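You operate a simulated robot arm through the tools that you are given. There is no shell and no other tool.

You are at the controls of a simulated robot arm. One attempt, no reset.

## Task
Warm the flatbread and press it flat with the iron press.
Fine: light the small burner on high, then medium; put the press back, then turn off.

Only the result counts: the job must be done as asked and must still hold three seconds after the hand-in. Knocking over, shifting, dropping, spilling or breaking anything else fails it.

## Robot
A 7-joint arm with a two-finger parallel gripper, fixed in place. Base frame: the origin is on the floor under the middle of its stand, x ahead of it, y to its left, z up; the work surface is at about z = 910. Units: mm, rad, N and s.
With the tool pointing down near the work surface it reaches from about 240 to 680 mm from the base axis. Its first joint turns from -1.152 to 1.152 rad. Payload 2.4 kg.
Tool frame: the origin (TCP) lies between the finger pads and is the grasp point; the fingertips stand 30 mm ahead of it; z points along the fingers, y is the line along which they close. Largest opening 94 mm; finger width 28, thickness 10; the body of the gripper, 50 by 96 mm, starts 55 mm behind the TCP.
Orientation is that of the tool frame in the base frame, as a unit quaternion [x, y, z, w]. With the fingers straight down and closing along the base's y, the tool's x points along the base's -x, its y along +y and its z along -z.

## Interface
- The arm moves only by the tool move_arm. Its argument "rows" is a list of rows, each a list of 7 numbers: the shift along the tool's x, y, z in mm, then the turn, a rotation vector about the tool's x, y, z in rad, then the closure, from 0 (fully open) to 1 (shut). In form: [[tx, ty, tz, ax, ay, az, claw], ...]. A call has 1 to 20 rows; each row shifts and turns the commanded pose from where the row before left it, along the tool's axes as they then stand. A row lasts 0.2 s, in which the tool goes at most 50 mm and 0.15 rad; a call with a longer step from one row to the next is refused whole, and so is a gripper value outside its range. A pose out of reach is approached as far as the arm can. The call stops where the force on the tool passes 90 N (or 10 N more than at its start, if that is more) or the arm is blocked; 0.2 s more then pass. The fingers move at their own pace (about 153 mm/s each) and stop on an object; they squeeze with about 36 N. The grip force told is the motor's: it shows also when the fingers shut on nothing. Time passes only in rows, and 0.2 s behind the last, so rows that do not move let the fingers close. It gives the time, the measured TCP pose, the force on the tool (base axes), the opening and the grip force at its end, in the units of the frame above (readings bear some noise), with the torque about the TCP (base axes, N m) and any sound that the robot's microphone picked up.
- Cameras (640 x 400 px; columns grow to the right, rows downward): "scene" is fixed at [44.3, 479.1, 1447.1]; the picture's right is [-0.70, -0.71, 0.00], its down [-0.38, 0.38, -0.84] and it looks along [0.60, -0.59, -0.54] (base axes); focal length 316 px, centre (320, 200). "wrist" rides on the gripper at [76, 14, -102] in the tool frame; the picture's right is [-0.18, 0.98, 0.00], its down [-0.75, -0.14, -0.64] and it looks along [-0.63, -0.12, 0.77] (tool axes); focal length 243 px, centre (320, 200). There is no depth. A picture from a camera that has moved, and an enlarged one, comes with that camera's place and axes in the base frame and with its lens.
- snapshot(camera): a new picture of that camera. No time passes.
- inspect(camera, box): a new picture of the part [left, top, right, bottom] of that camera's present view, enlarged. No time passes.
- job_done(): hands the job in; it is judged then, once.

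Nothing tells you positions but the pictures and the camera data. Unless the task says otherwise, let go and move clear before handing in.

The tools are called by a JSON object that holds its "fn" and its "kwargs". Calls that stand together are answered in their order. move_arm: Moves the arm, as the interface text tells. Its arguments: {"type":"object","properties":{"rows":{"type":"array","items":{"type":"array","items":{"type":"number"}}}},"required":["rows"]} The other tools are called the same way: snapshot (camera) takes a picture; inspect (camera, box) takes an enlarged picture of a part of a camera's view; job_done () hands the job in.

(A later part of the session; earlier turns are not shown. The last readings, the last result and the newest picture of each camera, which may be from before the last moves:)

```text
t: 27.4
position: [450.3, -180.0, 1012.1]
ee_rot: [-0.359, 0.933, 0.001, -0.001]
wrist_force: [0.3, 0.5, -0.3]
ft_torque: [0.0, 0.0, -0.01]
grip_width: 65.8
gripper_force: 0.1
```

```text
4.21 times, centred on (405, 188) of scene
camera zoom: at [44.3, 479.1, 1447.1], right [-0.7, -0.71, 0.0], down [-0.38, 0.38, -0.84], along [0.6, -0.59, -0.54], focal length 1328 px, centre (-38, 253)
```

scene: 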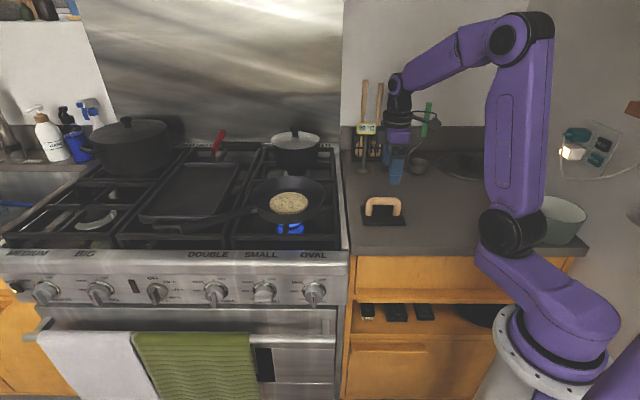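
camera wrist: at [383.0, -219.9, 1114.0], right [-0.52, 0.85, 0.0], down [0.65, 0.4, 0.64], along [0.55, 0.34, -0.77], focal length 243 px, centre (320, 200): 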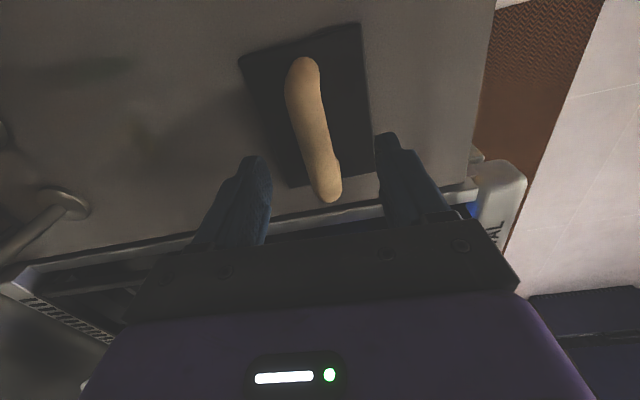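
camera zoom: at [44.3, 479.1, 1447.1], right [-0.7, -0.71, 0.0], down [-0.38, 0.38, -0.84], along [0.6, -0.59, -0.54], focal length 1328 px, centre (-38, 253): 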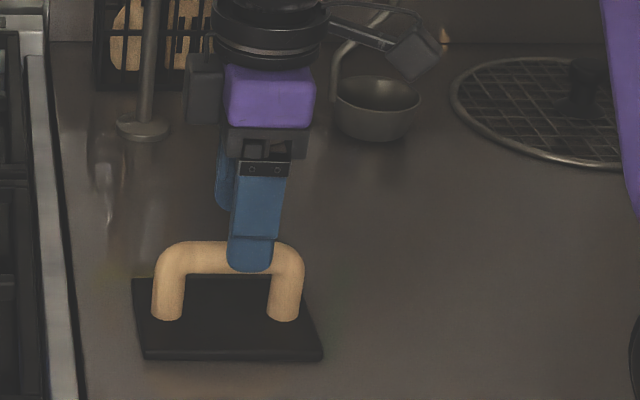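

The TCP sits right above the bar's middle, so I'll align slightly more with the bar, descend and grasp.

{"fn": "move_arm", "kwargs": {"rows": [[0, 0, 20, 0, 0, 0.02, 0.3], [0, 0, 15, 0, 0, 0, 0.3], [0, 0, 10, 0, 0, 0, 0.3]]}}

{"fn": "inspect", "kwargs": {"camera": "scene", "box": [345, 140, 465, 235]}}

{"fn": "snapshot", "kwargs": {"camera": "wrist"}}

```text
t: 28.2
position: [449.9, -179.3, 965.8]
ee_rot: [-0.35, 0.937, 0.0, 0.001]
wrist_force: [-0.4, 0.6, 0.7]
ft_torque: [-0.02, -0.01, 0.01]
grip_width: 65.9
gripper_force: 0.0
```

```text
4.21 times, centred on (405, 188) of scene
camera zoom: at [44.3, 479.1, 1447.1], right [-0.7, -0.71, 0.0], down [-0.38, 0.38, -0.84], along [0.6, -0.59, -0.54], focal length 1328 px, centre (-38, 253)
```

zoom: 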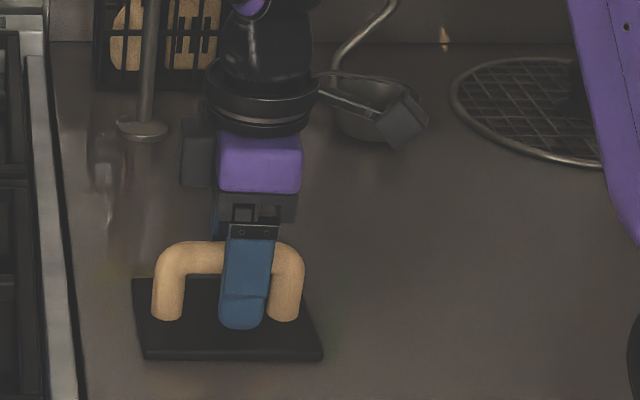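

```text
taken
camera wrist: at [382.1, -218.6, 1069.3], right [-0.51, 0.86, 0.0], down [0.66, 0.39, 0.64], along [0.56, 0.32, -0.77], focal length 243 px, centre (320, 200)
```

wrist: 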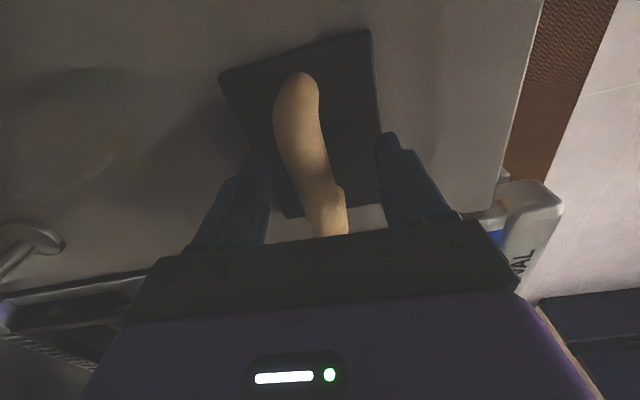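

The fingers straddle the bar well. I close on the handle and lift slightly.

{"fn": "move_arm", "kwargs": {"rows": [[0, 0, 0, 0, 0, 0, 0.8], [0, 0, 0, 0, 0, 0, 1], [0, 0, 0, 0, 0, 0, 1]]}}

{"fn": "inspect", "kwargs": {"camera": "scene", "box": [345, 140, 465, 235]}}

{"fn": "snapshot", "kwargs": {"camera": "wrist"}}

```text
t: 29.0
position: [448.9, -178.7, 966.2]
ee_rot: [-0.35, 0.937, 0.0, 0.001]
wrist_force: [0.3, -0.3, 1.8]
ft_torque: [-0.05, 0.03, 0.28]
grip_width: 26.2
gripper_force: 36.3
```

```text
4.21 times, centred on (405, 188) of scene
camera zoom: at [44.3, 479.1, 1447.1], right [-0.7, -0.71, 0.0], down [-0.38, 0.38, -0.84], along [0.6, -0.59, -0.54], focal length 1328 px, centre (-38, 253)
```

zoom: 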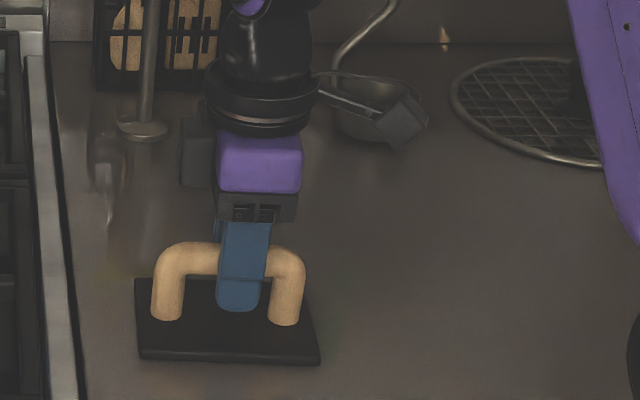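

```text
taken
camera wrist: at [382.1, -218.6, 1069.5], right [-0.51, 0.86, 0.0], down [0.66, 0.39, 0.64], along [0.55, 0.33, -0.77], focal length 243 px, centre (320, 200)
```

wrist: 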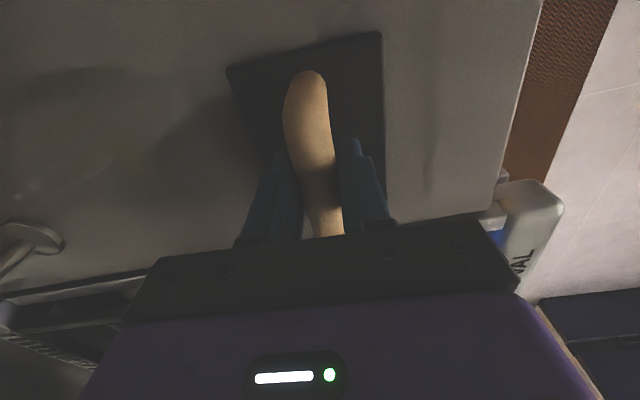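

I have the 26 mm bar gripped; closing moved the press about 3 mm, which I'll correct when I put it back. Now I lift a little and check the weight and level.

{"fn": "move_arm", "kwargs": {"rows": [[0, 0, -10, 0, 0, 0, 1], [0, 0, -20, 0, 0, 0, 1], [0, 0, -20, 0, 0, 0, 1], [0, 0, 0, 0, 0, 0, 1]]}}

{"fn": "inspect", "kwargs": {"camera": "scene", "box": [345, 140, 465, 235]}}

{"fn": "inspect", "kwargs": {"camera": "scene", "box": [225, 100, 425, 245]}}

{"fn": "snapshot", "kwargs": {"camera": "wrist"}}

```text
t: 30.0
position: [449.8, -179.2, 1016.6]
ee_rot: [-0.351, 0.937, 0.001, 0.001]
wrist_force: [-0.6, -0.2, -4.2]
ft_torque: [0.01, -0.02, 0.0]
grip_width: 26.0
gripper_force: 35.6
```

```text
4.21 times, centred on (405, 188) of scene
camera zoom: at [44.4, 479.0, 1447.1], right [-0.7, -0.71, 0.0], down [-0.38, 0.38, -0.84], along [0.6, -0.59, -0.54], focal length 1328 px, centre (-38, 253)
```

zoom: 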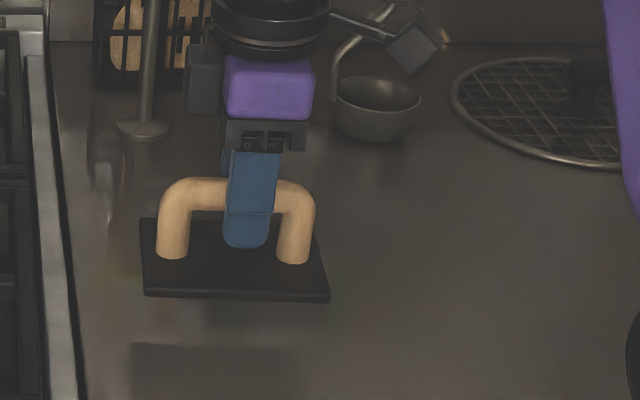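

```text
2.76 times, centred on (325, 172) of scene
camera zoom: at [44.4, 479.0, 1447.1], right [-0.7, -0.71, 0.0], down [-0.38, 0.38, -0.84], along [0.6, -0.59, -0.54], focal length 870 px, centre (306, 276)
```

zoom: 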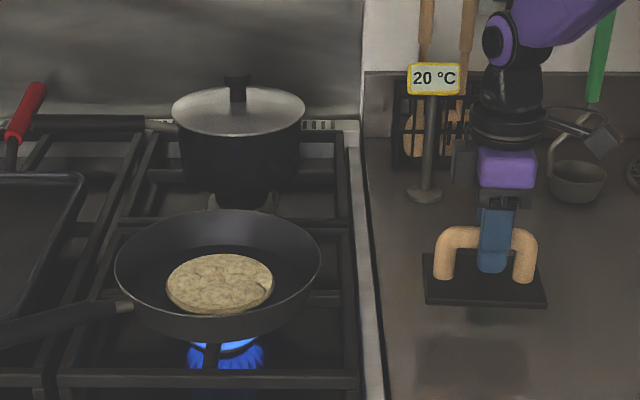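

```text
taken
camera wrist: at [382.7, -218.4, 1119.5], right [-0.51, 0.86, 0.0], down [0.66, 0.39, 0.64], along [0.55, 0.33, -0.77], focal length 243 px, centre (320, 200)
```

wrist: 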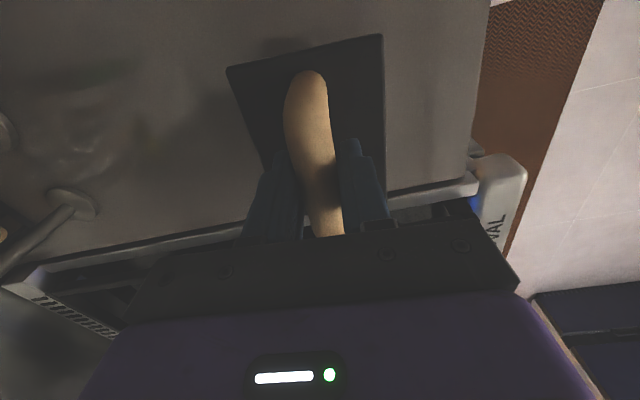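

The press is held level and weighs about 0.5 kg. The bread is near (660, 0), so I carry the press toward the skillet at a safe height and look from there.

{"fn": "move_arm", "kwargs": {"rows": [[0, 0, -25, 0, 0, 0, 1], [0, 0, -25, 0, 0, 0, 1], [0, 0, -25, 0, 0, 0, 1], [-28.7, -1.1, 0, 0, 0, 0, 1], [-28.7, -1.1, 0, 0, 0, 0, 1], [-28.7, -1.1, 0, 0, 0, 0, 1], [-28.7, -1.1, 0, 0, 0, 0, 1], [-28.7, -1.1, 0, 0, 0, 0, 1], [-28.7, -1.1, 0, 0, 0, 0, 1], [-28.7, -1.1, 0, 0, 0, 0, 1], [-28.7, -1.1, 0, 0, 0, 0, 1]]}}

{"fn": "snapshot", "kwargs": {"camera": "wrist"}}

{"fn": "snapshot", "kwargs": {"camera": "scene"}}

```text
t: 32.4
position: [626.7, -35.0, 1092.0]
ee_rot: [-0.35, 0.937, 0.0, 0.0]
wrist_force: [-0.8, 0.5, -5.2]
ft_torque: [0.0, 0.04, 0.0]
grip_width: 25.8
gripper_force: 35.6
```

```text
taken
camera wrist: at [560.0, -74.1, 1195.8], right [-0.51, 0.86, 0.0], down [0.66, 0.39, 0.64], along [0.55, 0.33, -0.77], focal length 243 px, centre (320, 200)
```

wrist: 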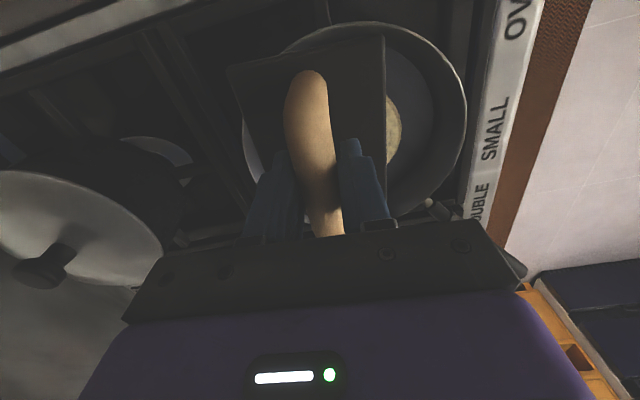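

```text
taken
```

scene: 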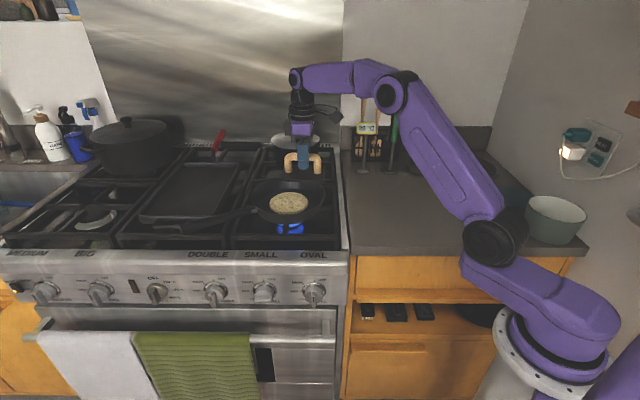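

{"fn": "inspect", "kwargs": {"camera": "wrist", "box": [200, 0, 500, 240]}}

{"fn": "inspect", "kwargs": {"camera": "scene", "box": [225, 130, 385, 240]}}

```text
1.67 times, centred on (350, 120) of wrist
camera zoom: at [560.0, -74.1, 1195.8], right [-0.51, 0.86, 0.0], down [0.66, 0.39, 0.64], along [0.55, 0.33, -0.77], focal length 404 px, centre (270, 333)
```

zoom: 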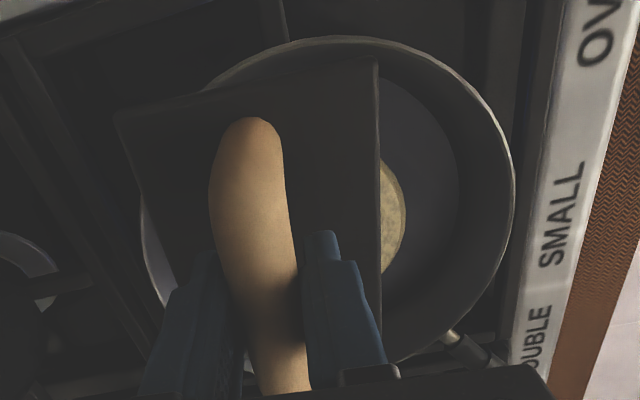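

```text
3.64 times, centred on (305, 185) of scene
camera zoom: at [44.4, 479.0, 1447.1], right [-0.7, -0.71, 0.0], down [-0.38, 0.38, -0.84], along [0.6, -0.59, -0.54], focal length 1147 px, centre (374, 254)
```

zoom: 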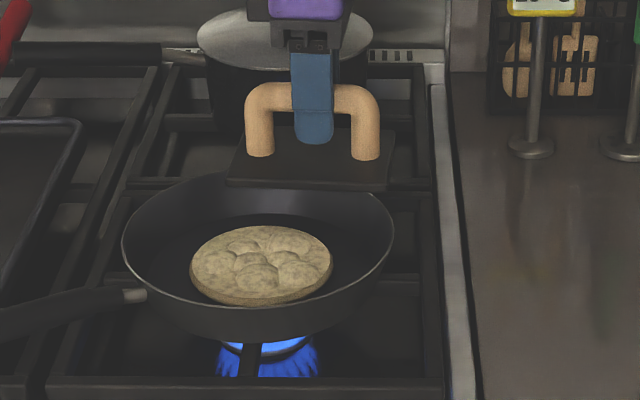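

I need the skillet's exact centre and rim height, so I'll zoom in on both views.

{"fn": "inspect", "kwargs": {"camera": "scene", "box": [240, 165, 340, 240]}}

{"fn": "inspect", "kwargs": {"camera": "wrist", "box": [220, 10, 340, 230]}}

{"fn": "inspect", "kwargs": {"camera": "wrist", "box": [330, 10, 480, 230]}}

```text
5.33 times, centred on (290, 202) of scene
camera zoom: at [44.4, 479.0, 1447.1], right [-0.7, -0.71, 0.0], down [-0.38, 0.38, -0.84], along [0.6, -0.59, -0.54], focal length 1683 px, centre (480, 187)
```

zoom: 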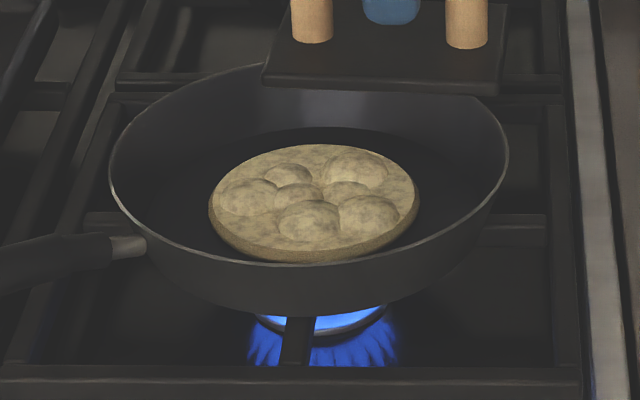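

```text
1.82 times, centred on (280, 120) of wrist
camera zoom: at [560.0, -74.1, 1195.8], right [-0.51, 0.86, 0.0], down [0.66, 0.39, 0.64], along [0.55, 0.33, -0.77], focal length 441 px, centre (393, 346)
```

zoom: 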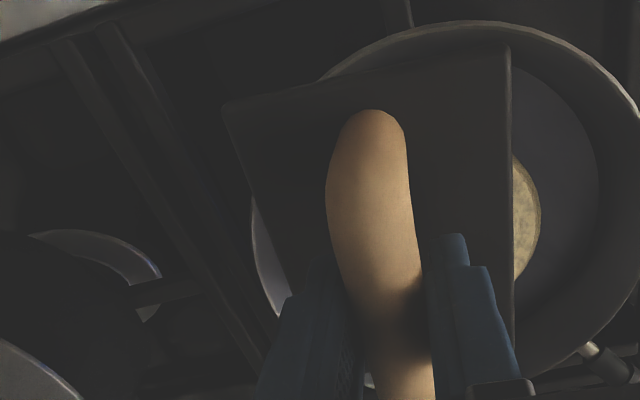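

```text
1.82 times, centred on (405, 120) of wrist
camera zoom: at [560.0, -74.1, 1195.8], right [-0.51, 0.86, 0.0], down [0.66, 0.39, 0.64], along [0.55, 0.33, -0.77], focal length 441 px, centre (166, 346)
```

zoom: 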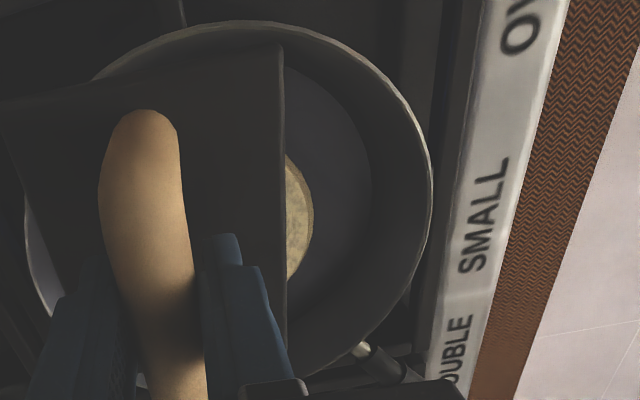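

Putting the views together, the rim is at z ≈ 985 with radius about 104, centred near e1 463, n −447, and the bread top is at z ≈ 960. I'll centre the press over the bread, just above the rim, and check.

{"fn": "move_arm", "kwargs": {"rows": [[-20.1, 10.8, 0, 0, 0, 0, 1], [-20.1, 10.9, 0, 0, 0, 0, 1], [0, 0, 15, 0, 0, 0, 1], [0, 0, 15, 0, 0, 0, 1], [0, 0, 0, 0, 0, 0, 1]]}}

{"fn": "snapshot", "kwargs": {"camera": "wrist"}}

{"fn": "inspect", "kwargs": {"camera": "scene", "box": [230, 140, 350, 240]}}

```text
t: 33.6
position: [644.2, 7.7, 1062.3]
ee_rot: [-0.35, 0.937, 0.001, 0.001]
wrist_force: [-0.6, 0.1, -6.0]
ft_torque: [0.0, 0.0, 0.03]
grip_width: 25.8
gripper_force: 36.4
```

```text
taken
camera wrist: at [576.7, -31.9, 1165.0], right [-0.51, 0.86, 0.0], down [0.66, 0.39, 0.64], along [0.55, 0.33, -0.77], focal length 243 px, centre (320, 200)
```

wrist: 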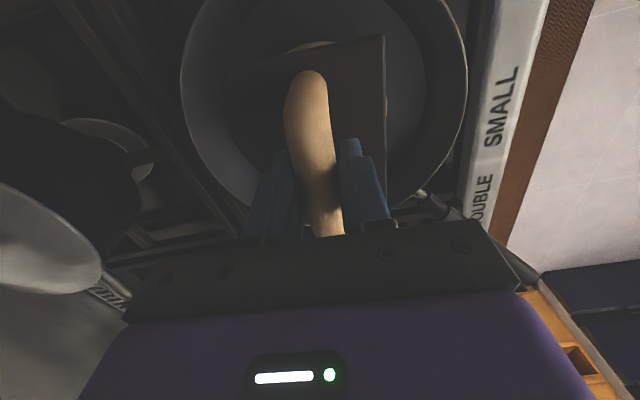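

```text
4.00 times, centred on (290, 190) of scene
camera zoom: at [44.4, 479.1, 1447.1], right [-0.7, -0.71, 0.0], down [-0.38, 0.38, -0.84], along [0.6, -0.59, -0.54], focal length 1262 px, centre (440, 240)
```

zoom: 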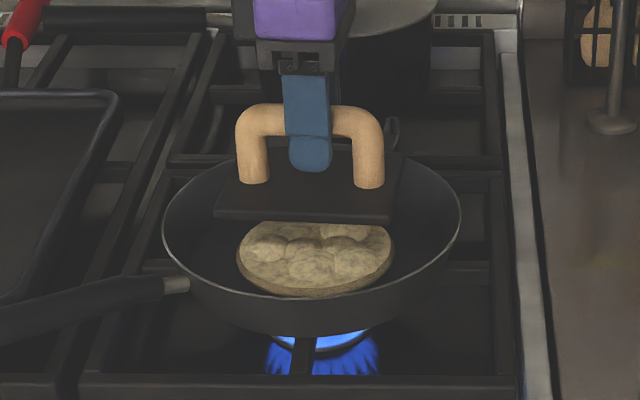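

The press is centred over the bread to within about 2 mm. I'll lower it through the rim in steps.

{"fn": "move_arm", "kwargs": {"rows": [[0, 0, 12, 0, 0, 0, 1], [0, 0, 12, 0, 0, 0, 1], [0, 0, 8, 0, 0, 0, 1], [0, 0, 4, 0, 0, 0, 1], [0, 0, 0, 0, 0, 0, 1]]}}

{"fn": "inspect", "kwargs": {"camera": "scene", "box": [230, 140, 350, 240]}}

{"fn": "inspect", "kwargs": {"camera": "wrist", "box": [170, 0, 490, 240]}}

```text
t: 34.8
position: [644.1, 6.8, 1025.2]
ee_rot: [-0.35, 0.937, 0.0, 0.0]
wrist_force: [0.3, 0.6, -4.7]
ft_torque: [-0.03, 0.0, 0.02]
grip_width: 26.2
gripper_force: 36.1
```

```text
4.00 times, centred on (290, 190) of scene
camera zoom: at [44.4, 479.1, 1447.1], right [-0.7, -0.71, 0.0], down [-0.38, 0.38, -0.84], along [0.6, -0.59, -0.54], focal length 1262 px, centre (440, 240)
```

zoom: 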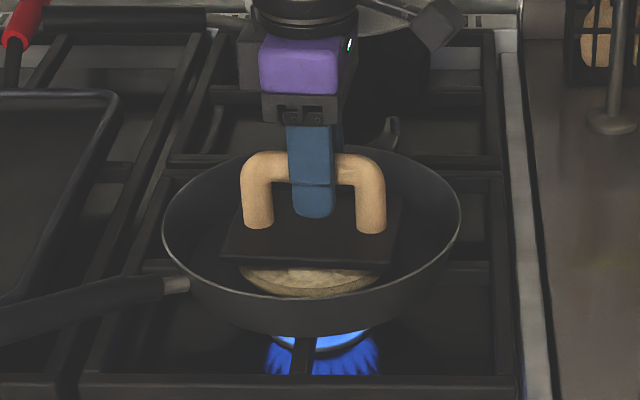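

```text
1.67 times, centred on (330, 120) of wrist
camera zoom: at [576.5, -32.1, 1129.0], right [-0.51, 0.86, 0.0], down [0.66, 0.39, 0.64], along [0.55, 0.33, -0.77], focal length 404 px, centre (303, 333)
```

zoom: 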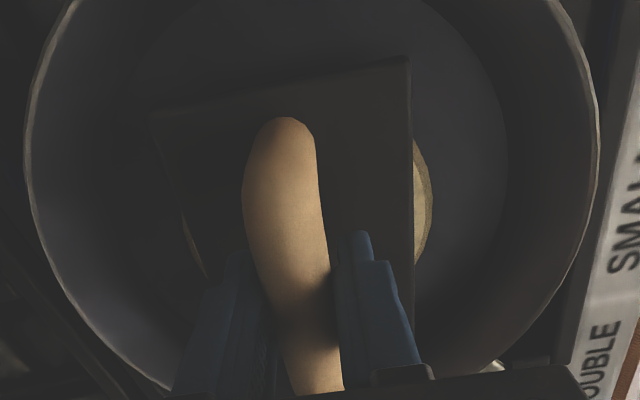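

{"fn": "move_arm", "kwargs": {"rows": [[0, 0, 3, 0, 0, 0, 1], [0, 0, 3, 0, 0, 0, 1], [0, 0, 2, 0, 0, 0, 1], [0, 0, 0, 0, 0, 0, 1]]}}

{"fn": "inspect", "kwargs": {"camera": "scene", "box": [230, 140, 350, 240]}}

```text
t: 35.8
position: [643.5, 6.7, 1018.1]
ee_rot: [-0.35, 0.937, 0.0, 0.001]
wrist_force: [-0.2, 0.5, -5.1]
ft_torque: [0.01, 0.02, -0.02]
grip_width: 25.9
gripper_force: 35.9
```

```text
4.00 times, centred on (290, 190) of scene
camera zoom: at [44.4, 479.1, 1447.1], right [-0.7, -0.71, 0.0], down [-0.38, 0.38, -0.84], along [0.6, -0.59, -0.54], focal length 1262 px, centre (440, 240)
```

zoom: 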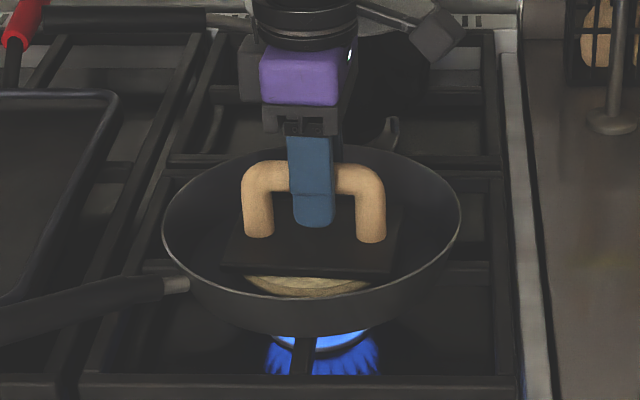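

{"fn": "move_arm", "kwargs": {"rows": [[0, 0, 2, 0, 0, 0, 1], [0, 0, 2, 0, 0, 0, 1], [0, 0, 1, 0, 0, 0, 1], [0, 0, 0, 0, 0, 0, 1]]}}

{"fn": "inspect", "kwargs": {"camera": "scene", "box": [230, 140, 350, 240]}}

```text
t: 36.8
position: [643.9, 7.1, 1016.0]
ee_rot: [-0.35, 0.937, -0.001, 0.002]
wrist_force: [-3.6, 0.3, 17.1]
ft_torque: [-0.28, 0.29, -0.05]
grip_width: 26.0
gripper_force: 35.5
```

```text
4.00 times, centred on (290, 190) of scene
camera zoom: at [43.8, 479.1, 1447.1], right [-0.7, -0.71, 0.0], down [-0.38, 0.38, -0.84], along [0.6, -0.59, -0.54], focal length 1262 px, centre (440, 240)
```

zoom: 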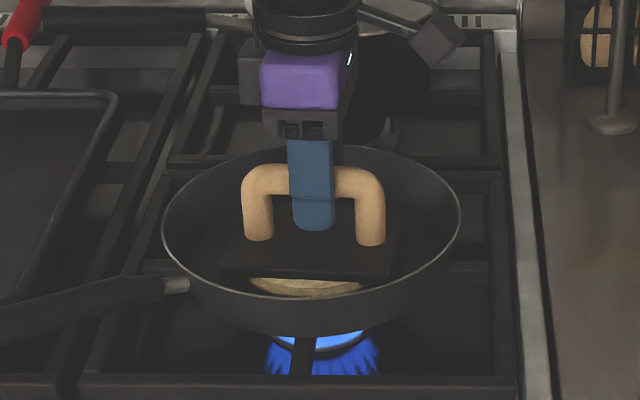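

Contact is made, with about 22 N net on the bread. I'll press a bit harder and hold.

{"fn": "move_arm", "kwargs": {"rows": [[0, 0, 1, 0, 0, 0, 1], [0, 0, 1, 0, 0, 0, 1], [0, 0, 0, 0, 0, 0, 1], [0, 0, 0, 0, 0, 0, 1], [0, 0, 0, 0, 0, 0, 1]]}}

{"fn": "inspect", "kwargs": {"camera": "scene", "box": [230, 140, 350, 240]}}

{"fn": "inspect", "kwargs": {"camera": "scene", "box": [225, 100, 425, 225]}}

```text
t: 38.0
position: [645.0, 8.1, 1013.0]
ee_rot: [-0.351, 0.936, -0.002, 0.005]
wrist_force: [1.6, -1.7, 27.2]
ft_torque: [0.15, -0.18, 0.01]
grip_width: 25.9
gripper_force: 35.6
```

```text
4.00 times, centred on (290, 190) of scene
camera zoom: at [43.8, 479.0, 1447.1], right [-0.7, -0.71, 0.0], down [-0.38, 0.38, -0.84], along [0.6, -0.59, -0.54], focal length 1262 px, centre (440, 240)
```

zoom: 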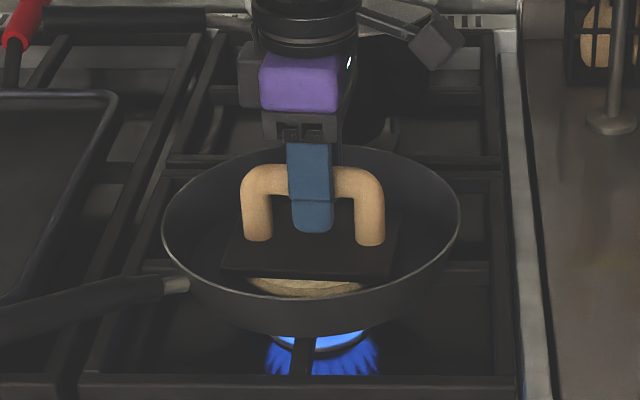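

```text
3.20 times, centred on (325, 162) of scene
camera zoom: at [43.8, 479.0, 1447.1], right [-0.7, -0.71, 0.0], down [-0.38, 0.38, -0.84], along [0.6, -0.59, -0.54], focal length 1010 px, centre (304, 320)
```

zoom: 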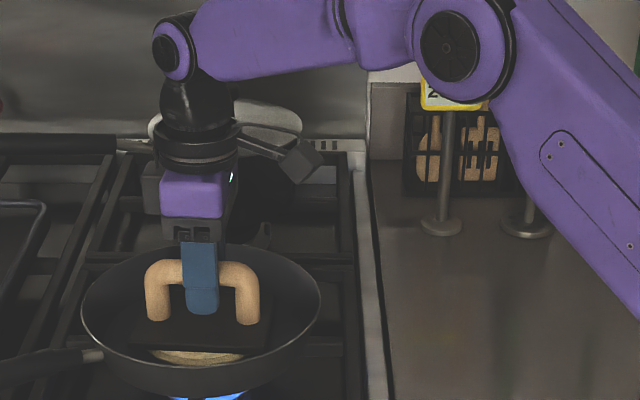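

Roughly 32 N now, with the skillet steady. I'll press a little more and hold for a couple of seconds.

{"fn": "move_arm", "kwargs": {"rows": [[0, 0, 1, 0, 0, 0, 1], [0, 0, 1, 0, 0, 0, 1], [0, 0, 0, 0, 0, 0, 1], [0, 0, 0, 0, 0, 0, 1], [0, 0, 0, 0, 0, 0, 1], [0, 0, 0, 0, 0, 0, 1], [0, 0, 0, 0, 0, 0, 1], [0, 0, 0, 0, 0, 0, 1], [0, 0, 0, 0, 0, 0, 1], [0, 0, 0, 0, 0, 0, 1]]}}

{"fn": "inspect", "kwargs": {"camera": "scene", "box": [230, 140, 350, 240]}}

{"fn": "inspect", "kwargs": {"camera": "wrist", "box": [170, 0, 490, 240]}}

```text
t: 40.2
position: [645.1, 7.6, 1011.3]
ee_rot: [-0.35, 0.937, -0.001, 0.003]
wrist_force: [0.1, -0.3, 28.6]
ft_torque: [0.02, -0.05, 0.03]
grip_width: 26.1
gripper_force: 36.1
```

```text
4.00 times, centred on (290, 190) of scene
camera zoom: at [43.7, 479.0, 1447.1], right [-0.7, -0.71, 0.0], down [-0.38, 0.38, -0.84], along [0.6, -0.59, -0.54], focal length 1262 px, centre (440, 240)
```

zoom: 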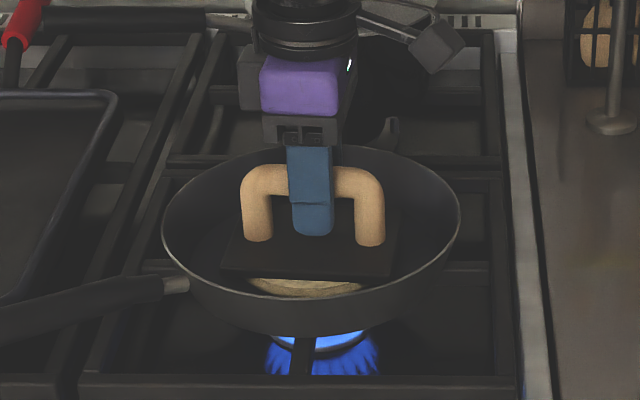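

```text
1.67 times, centred on (330, 120) of wrist
camera zoom: at [576.6, -31.8, 1114.0], right [-0.51, 0.86, 0.0], down [0.66, 0.39, 0.65], along [0.56, 0.33, -0.76], focal length 404 px, centre (303, 333)
```

zoom: 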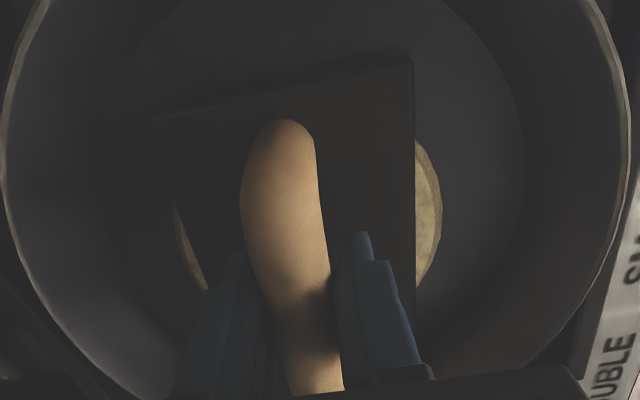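

The bar is slipping slightly in the fingers at about 33 N, so I won't push harder this way. I'll lift the press clear and look at the bread.

{"fn": "move_arm", "kwargs": {"rows": [[0, 0, -5, 0, 0, 0, 1], [0, 0, -15, 0, 0, 0, 1], [0, 0, -20, 0, 0, 0, 1], [0, 0, -20, 0, 0, 0, 1], [0, 0, -20, 0, 0, 0, 1], [0, 0, 0, 0, 0, 0, 1]]}}

{"fn": "inspect", "kwargs": {"camera": "scene", "box": [240, 165, 340, 240]}}

{"fn": "inspect", "kwargs": {"camera": "scene", "box": [225, 110, 385, 240]}}

{"fn": "snapshot", "kwargs": {"camera": "wrist"}}

```text
t: 41.6
position: [643.9, 6.9, 1087.9]
ee_rot: [-0.349, 0.937, 0.0, 0.0]
wrist_force: [0.8, 0.2, -5.3]
ft_torque: [0.0, 0.02, 0.0]
grip_width: 26.0
gripper_force: 35.9
```

```text
5.33 times, centred on (290, 202) of scene
camera zoom: at [44.4, 479.1, 1447.1], right [-0.7, -0.71, 0.0], down [-0.38, 0.38, -0.84], along [0.6, -0.59, -0.54], focal length 1683 px, centre (480, 187)
```

zoom: 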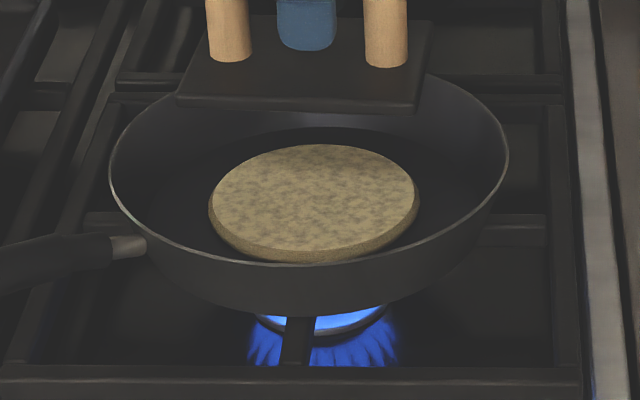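

```text
3.08 times, centred on (305, 175) of scene
camera zoom: at [44.4, 479.1, 1447.1], right [-0.7, -0.71, 0.0], down [-0.38, 0.38, -0.84], along [0.6, -0.59, -0.54], focal length 971 px, centre (366, 277)
```

zoom: 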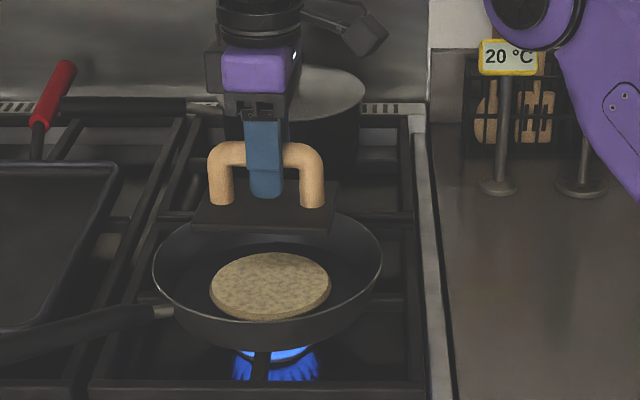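

```text
taken
camera wrist: at [575.8, -32.6, 1190.8], right [-0.51, 0.86, 0.0], down [0.66, 0.39, 0.64], along [0.55, 0.33, -0.77], focal length 243 px, centre (320, 200)
```

wrist: 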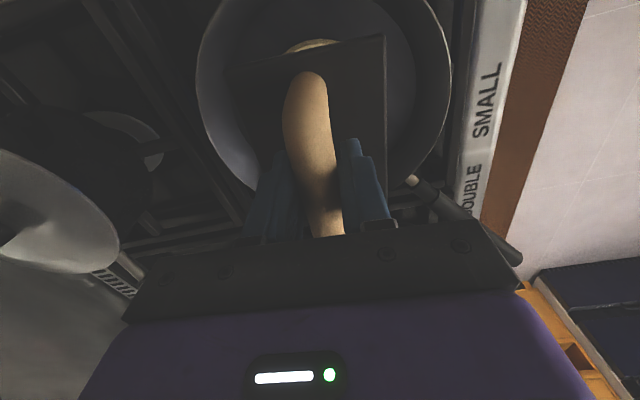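

The bubbles are gone and the bread is flat, with the flame still on medium. Now I carry the press back to its spot on the counter.

{"fn": "move_arm", "kwargs": {"rows": [[29.9, -1.76, 0, 0, 0, 0, 1], [29.9, -1.76, 0, 0, 0, 0, 1], [29.9, -1.76, 0, 0, 0, 0, 1], [29.9, -1.76, 0, 0, 0, 0, 1], [29.9, -1.76, 0, 0, 0, 0, 1], [29.9, -1.76, 0, 0, 0, 0, 1], [29.9, -1.76, 0, 0, 0, 0, 1], [29.9, -1.76, 0, 0, 0, 0, 1], [29.9, -1.76, 0, 0, 0, 0, 1], [0, 0, 25, 0, 0, -0.024, 1], [0, 0, 25, 0, 0, -0.024, 1], [0, 0, 25, 0, 0, 0, 1], [0, 0, 15, 0, 0, 0, 1], [0, 0, 0, 0, 0, 0, 1]]}}

{"fn": "snapshot", "kwargs": {"camera": "wrist"}}

{"fn": "inspect", "kwargs": {"camera": "scene", "box": [225, 130, 425, 255]}}

```text
t: 44.6
position: [453.6, -182.0, 1000.6]
ee_rot: [-0.372, 0.928, 0.0, 0.0]
wrist_force: [-0.1, -0.7, -4.6]
ft_torque: [-0.03, -0.03, -0.01]
grip_width: 26.3
gripper_force: 36.4
```

```text
taken
camera wrist: at [386.9, -224.8, 1102.6], right [-0.55, 0.84, 0.0], down [0.64, 0.42, 0.64], along [0.54, 0.35, -0.77], focal length 243 px, centre (320, 200)
```

wrist: 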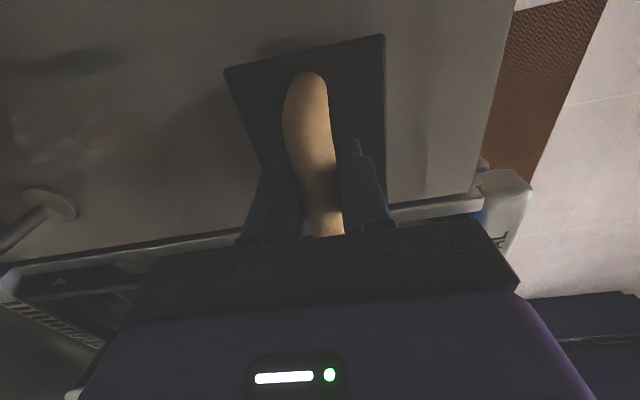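

```text
3.20 times, centred on (325, 192) of scene
camera zoom: at [44.4, 479.0, 1447.1], right [-0.7, -0.71, 0.0], down [-0.38, 0.38, -0.84], along [0.6, -0.59, -0.54], focal length 1010 px, centre (304, 224)
```

zoom: 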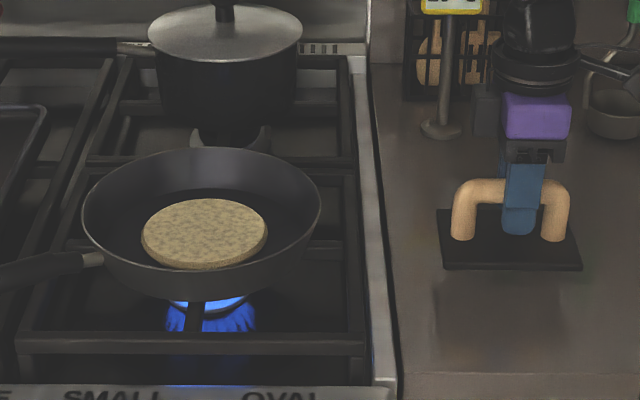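

{"fn": "move_arm", "kwargs": {"rows": [[1, 1, 15, 0, 0, 0, 1], [0, 0, 12, 0, 0, 0, 1], [0, 0, 5, 0, 0, 0, 1], [0, 0, 0, 0, 0, 0, 1]]}}

{"fn": "inspect", "kwargs": {"camera": "scene", "box": [345, 140, 465, 235]}}

{"fn": "snapshot", "kwargs": {"camera": "wrist"}}

```text
t: 45.6
position: [452.1, -181.9, 967.1]
ee_rot: [-0.372, 0.928, 0.0, 0.001]
wrist_force: [-0.2, -0.9, -4.7]
ft_torque: [0.0, 0.0, 0.0]
grip_width: 26.1
gripper_force: 35.8
```

```text
4.21 times, centred on (405, 188) of scene
camera zoom: at [44.4, 479.0, 1447.1], right [-0.7, -0.71, 0.0], down [-0.38, 0.38, -0.84], along [0.6, -0.59, -0.54], focal length 1328 px, centre (-38, 253)
```

zoom: 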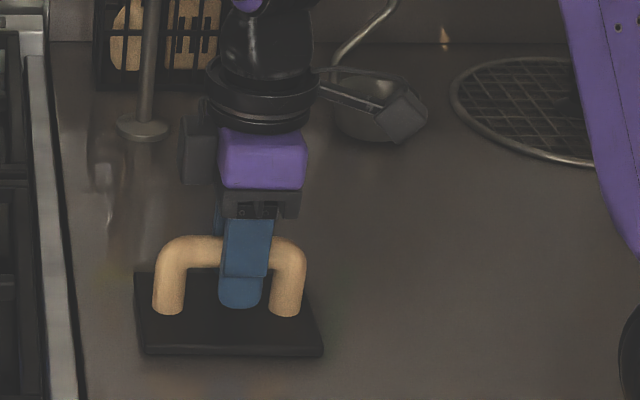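

```text
taken
camera wrist: at [385.8, -224.5, 1070.0], right [-0.55, 0.84, 0.0], down [0.64, 0.42, 0.64], along [0.54, 0.35, -0.77], focal length 243 px, centre (320, 200)
```

wrist: 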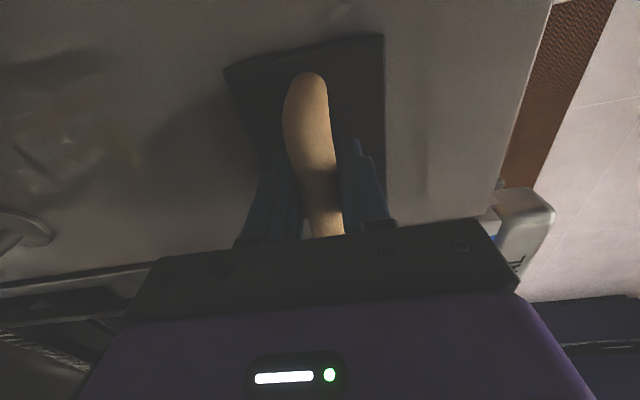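

{"fn": "move_arm", "kwargs": {"rows": [[0, 0, 2, 0, 0, 0, 1], [0, 0, 2, 0, 0, 0, 1], [0, 0, 1, 0, 0, 0, 1], [0, 0, 0, 0, 0, 0, 1]]}}

```text
t: 46.6
position: [451.0, -182.4, 963.3]
ee_rot: [-0.372, 0.928, -0.001, 0.001]
wrist_force: [-3.7, 0.1, 21.6]
ft_torque: [0.39, -0.38, -0.01]
grip_width: 26.0
gripper_force: 36.5
```

The press is down on the counter. I'll ease the force, open, and rise clear.

{"fn": "move_arm", "kwargs": {"rows": [[0, 0, -1.5, 0, 0, 0, 1], [0, 0, 0, 0, 0, 0, 1], [0, 0, 0, 0, 0, 0, 0.6], [0, 0, 0, 0, 0, 0, 0.4], [0, 0, -10, 0, 0, 0, 0.4], [0, 0, -30, 0, 0, 0, 0.4], [0, 0, -45, 0, 0, 0, 0.4], [0, 0, -45, 0, 0, 0, 0.4]]}}

{"fn": "inspect", "kwargs": {"camera": "scene", "box": [345, 140, 465, 235]}}

{"fn": "inspect", "kwargs": {"camera": "scene", "box": [240, 165, 340, 240]}}

{"fn": "snapshot", "kwargs": {"camera": "wrist"}}

```text
t: 48.4
position: [451.2, -182.1, 1093.6]
ee_rot: [-0.373, 0.928, 0.0, -0.001]
wrist_force: [0.3, -0.6, 0.0]
ft_torque: [0.01, -0.03, 0.01]
grip_width: 56.5
gripper_force: 0.0
```

```text
4.21 times, centred on (405, 188) of scene
camera zoom: at [44.3, 479.1, 1447.1], right [-0.7, -0.71, 0.0], down [-0.38, 0.38, -0.84], along [0.6, -0.59, -0.54], focal length 1328 px, centre (-38, 253)
```

zoom: 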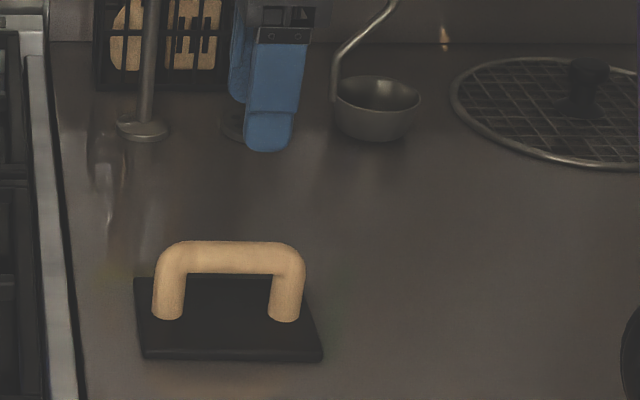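

```text
5.33 times, centred on (290, 202) of scene
camera zoom: at [44.3, 479.1, 1447.1], right [-0.7, -0.71, 0.0], down [-0.38, 0.38, -0.84], along [0.6, -0.59, -0.54], focal length 1683 px, centre (480, 187)
```

zoom: 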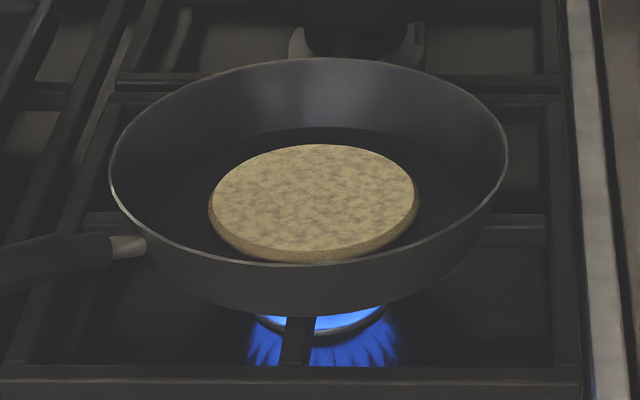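

```text
taken
camera wrist: at [384.7, -223.7, 1197.5], right [-0.55, 0.84, 0.0], down [0.64, 0.42, 0.64], along [0.54, 0.35, -0.77], focal length 243 px, centre (320, 200)
```

wrist: 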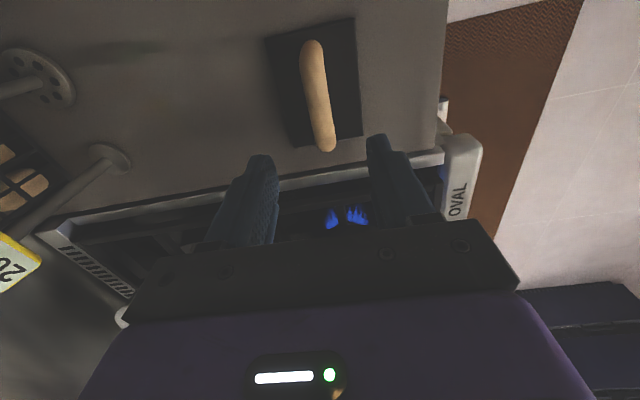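

The press is back in its place and the bread is flat in the pan. Now I go back to the knob to turn the burner off.

{"fn": "move_arm", "kwargs": {"rows": [[0, 0, -5, 0, 0, -0.02, 0.4], [-27.6, 32.4, -4.7, 0, 0, 0, 0.4], [-27.6, 32.4, -4.7, 0, 0, 0, 0.4], [-27.6, 32.4, -4.7, 0, 0, 0, 0.4], [-27.6, 32.4, -4.7, 0, 0, 0, 0.4], [-27.6, 32.4, -4.7, 0, 0, 0, 0.4], [-27.6, 32.4, -4.7, 0, 0, 0, 0.4], [-27.6, 32.4, -4.7, 0, 0, 0, 0.4], [-27.6, 32.4, -4.7, 0, 0, 0, 0.4], [-27.6, 32.4, -4.7, 0, 0, 0, 0.4], [-27.6, 32.4, -4.7, 0, 0, 0, 0.4], [-27.6, 32.4, -4.7, 0, 0, 0, 0.4], [-27.6, 32.4, -4.7, 0, 0, 0, 0.4]]}}

{"fn": "move_arm", "kwargs": {"rows": [[0, 0, 0, 0.1428, 0, 0, 0.4], [0, 0, 0, 0.1428, 0, 0, 0.4], [0, 0, 0, 0.1428, 0, 0, 0.4], [0, 0, 0, 0.1428, 0, 0, 0.4], [0, 0, 0, 0.1428, 0, 0, 0.4], [0, 0, 0, 0.1428, 0, 0, 0.4], [0, 0, 0, 0.1428, 0, 0, 0.4], [0, 0, 0, 0.1428, 0, 0, 0.4], [0, 0, 0, 0.1428, 0, 0, 0.4], [0, 0, 0, 0.1428, 0, 0, 0.4], [0, 0, 0, 0.1428, 0, 0, 0.4]]}}

{"fn": "inspect", "kwargs": {"camera": "scene", "box": [240, 100, 400, 240]}}

```text
t: 51.2
position: [409.2, 324.9, 1154.3]
ee_rot: [-0.382, 0.924, 0.0, 0.0]
wrist_force: [0.5, 0.9, 0.3]
ft_torque: [-0.01, 0.03, -0.01]
grip_width: 56.1
gripper_force: 0.1
```

```text
t: 53.6
position: [408.8, 326.7, 1156.9]
ee_rot: [0.269, -0.653, 0.654, -0.271]
wrist_force: [-0.9, -1.0, 0.4]
ft_torque: [0.01, 0.03, 0.02]
grip_width: 56.6
gripper_force: 0.1
```

```text
2.86 times, centred on (320, 170) of scene
camera zoom: at [44.3, 479.1, 1447.1], right [-0.7, -0.71, 0.0], down [-0.38, 0.38, -0.84], along [0.6, -0.59, -0.54], focal length 901 px, centre (320, 286)
```

zoom: 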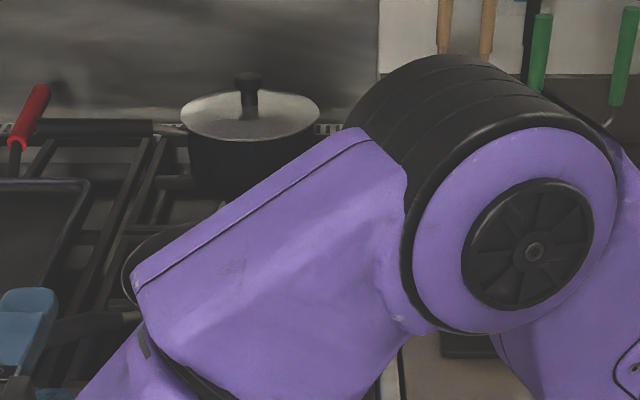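

{"fn": "move_arm", "kwargs": {"rows": [[0, 45, 0, 0, 0, 0, 0.5], [0, 45, 0, 0, 0, 0, 0.5], [0, 45, 0, 0, 0, 0, 0.5], [0, 45, 0, 0, 0, 0, 0.5], [0, 45, 0, 0, 0, 0, 0.5], [0, 45, 0, 0, 0, 0, 0.5], [0, 45, 0, 0, 0, 0, 0.5], [0, 47, 0, 0, 0, 0, 0.5], [-1, 0, 35, 0, 0, -0.06, 0.5], [-1, 0, 35, 0, 0, -0.059, 0.5], [0, 0, 0, 0, 0, 0, 0.5]]}}

{"fn": "snapshot", "kwargs": {"camera": "wrist"}}

{"fn": "inspect", "kwargs": {"camera": "scene", "box": [200, 150, 360, 310]}}

```text
t: 56.0
position: [461.6, 280.5, 795.0]
ee_rot: [0.309, -0.637, 0.668, -0.23]
wrist_force: [-0.8, -0.1, -0.7]
ft_torque: [0.02, 0.01, 0.06]
grip_width: 47.0
gripper_force: 0.1
```

```text
taken
camera wrist: at [333.3, 298.5, 789.8], right [0.05, 0.05, -1.0], down [0.09, 0.99, 0.05], along [0.99, -0.09, 0.04], focal length 243 px, centre (320, 200)
```

wrist: 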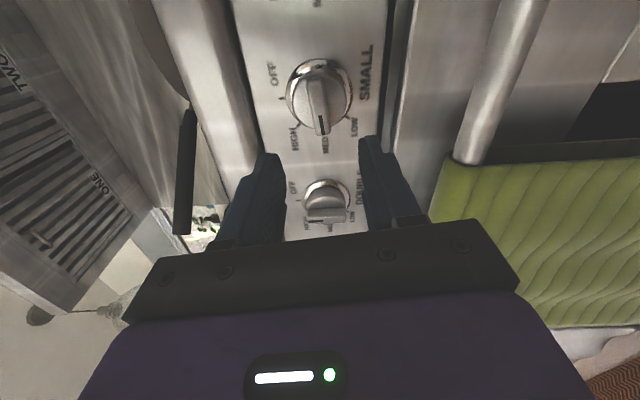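

```text
2.50 times, centred on (280, 230) of scene
camera zoom: at [44.3, 479.0, 1447.1], right [-0.7, -0.71, 0.0], down [-0.38, 0.38, -0.84], along [0.6, -0.59, -0.54], focal length 789 px, centre (420, 125)
```

zoom: 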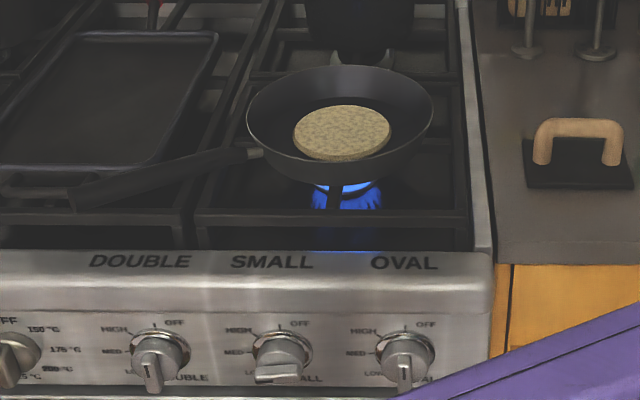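

{"fn": "inspect", "kwargs": {"camera": "scene", "box": [240, 165, 340, 240]}}

{"fn": "inspect", "kwargs": {"camera": "scene", "box": [330, 100, 430, 170]}}

{"fn": "inspect", "kwargs": {"camera": "wrist", "box": [260, 40, 400, 160]}}

```text
5.33 times, centred on (290, 202) of scene
camera zoom: at [44.3, 479.0, 1447.1], right [-0.7, -0.71, 0.0], down [-0.38, 0.38, -0.84], along [0.6, -0.59, -0.54], focal length 1683 px, centre (480, 187)
```

zoom: 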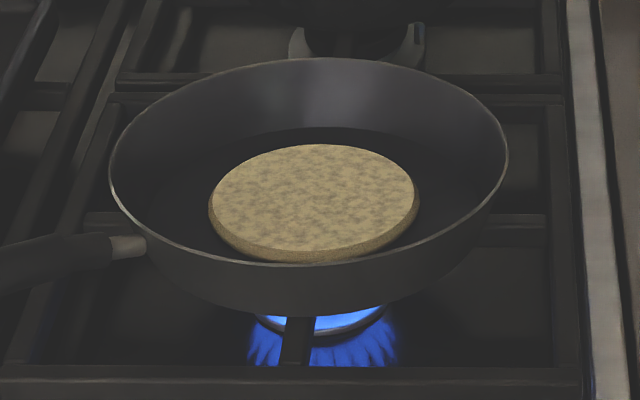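

```text
5.71 times, centred on (380, 135) of scene
camera zoom: at [44.3, 479.0, 1447.1], right [-0.7, -0.71, 0.0], down [-0.38, 0.38, -0.84], along [0.6, -0.59, -0.54], focal length 1803 px, centre (-23, 571)
```

zoom: 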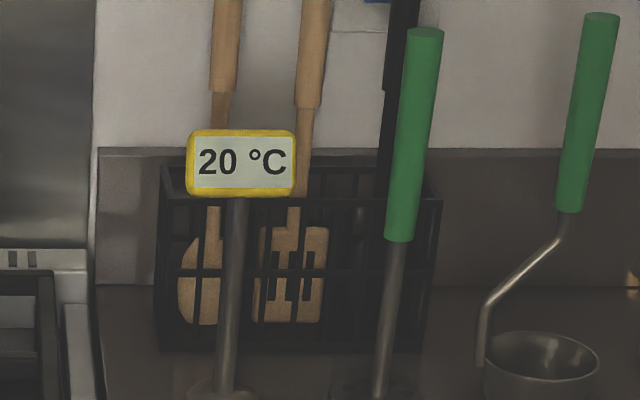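

```text
3.33 times, centred on (330, 100) of wrist
camera zoom: at [333.3, 298.5, 789.8], right [0.05, 0.05, -1.0], down [0.09, 0.99, 0.05], along [0.99, -0.09, 0.04], focal length 809 px, centre (287, 533)
```

zoom: 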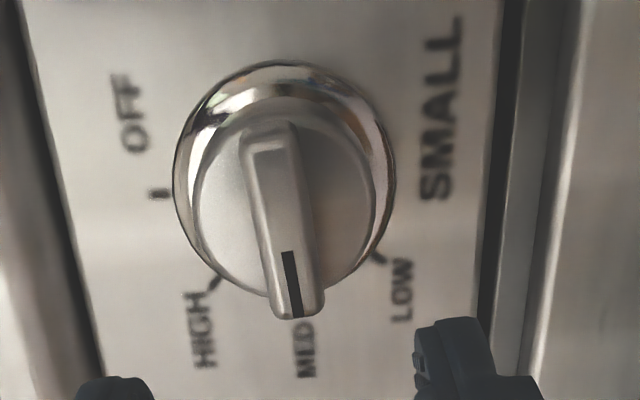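

The knob still reads MED and the bread looks a bit more golden than before. I'll advance, grip the fin again and centre on the knob axis.

{"fn": "move_arm", "kwargs": {"rows": [[2, 0.5, 25, 0, 0, 0, 0.5], [2, 0.5, 25, 0, 0, 0, 0.5], [0, 0, 20, 0, 0, 0, 0.5], [0, 0, 12, 0, 0, 0, 0.5], [0, 0, 0, 0, 0, 0, 0.5]]}}

{"fn": "inspect", "kwargs": {"camera": "wrist", "box": [200, 60, 440, 210]}}

{"fn": "inspect", "kwargs": {"camera": "scene", "box": [220, 260, 320, 330]}}

```text
t: 57.2
position: [517.3, 218.4, 794.2]
ee_rot: [0.308, -0.636, 0.669, -0.231]
wrist_force: [0.2, 0.1, 0.5]
ft_torque: [0.01, -0.02, -0.01]
grip_width: 46.9
gripper_force: 0.0
```

```text
2.67 times, centred on (320, 135) of wrist
camera zoom: at [389.1, 237.4, 788.2], right [0.05, 0.05, -1.0], down [0.09, 0.99, 0.05], along [0.99, -0.09, 0.04], focal length 647 px, centre (320, 373)
```

zoom: 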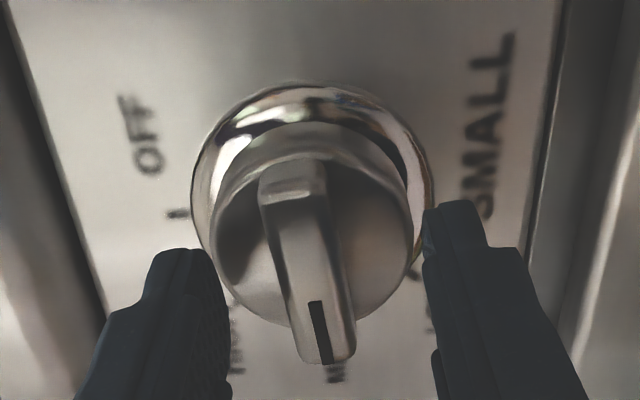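

```text
5.71 times, centred on (270, 295) of scene
camera zoom: at [44.3, 479.1, 1447.1], right [-0.7, -0.71, 0.0], down [-0.38, 0.38, -0.84], along [0.6, -0.59, -0.54], focal length 1803 px, centre (606, -343)
```

zoom: 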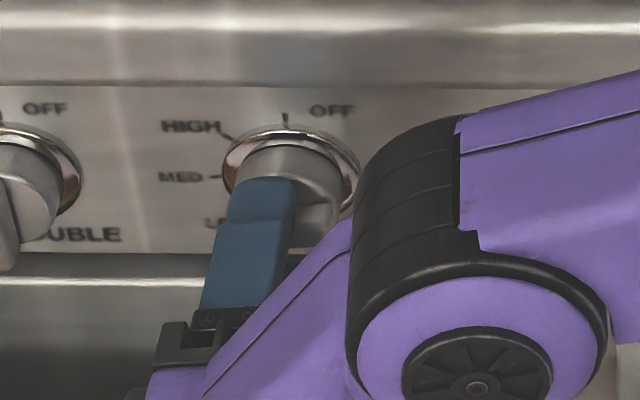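

{"fn": "move_arm", "kwargs": {"rows": [[0, 0, 0, 0, 0, 0, 0.8], [0, 0, 0, 0, 0, 0, 1], [0, 0, 0, 0, 0, 0, 1]]}}

{"fn": "inspect", "kwargs": {"camera": "scene", "box": [240, 165, 340, 240]}}

```text
t: 58.0
position: [516.5, 218.5, 794.7]
ee_rot: [0.307, -0.636, 0.669, -0.232]
wrist_force: [0.1, -2.1, 20.5]
ft_torque: [-0.29, -0.25, -0.12]
grip_width: 14.8
gripper_force: 45.3
```

```text
5.33 times, centred on (290, 202) of scene
camera zoom: at [43.9, 478.9, 1447.2], right [-0.7, -0.71, 0.0], down [-0.38, 0.38, -0.84], along [0.6, -0.59, -0.54], focal length 1683 px, centre (480, 187)
```

zoom: 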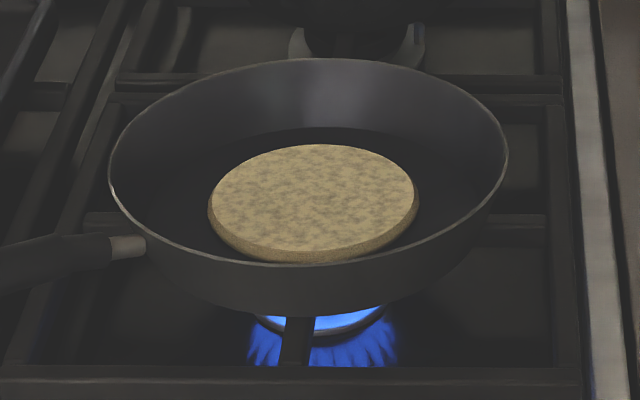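

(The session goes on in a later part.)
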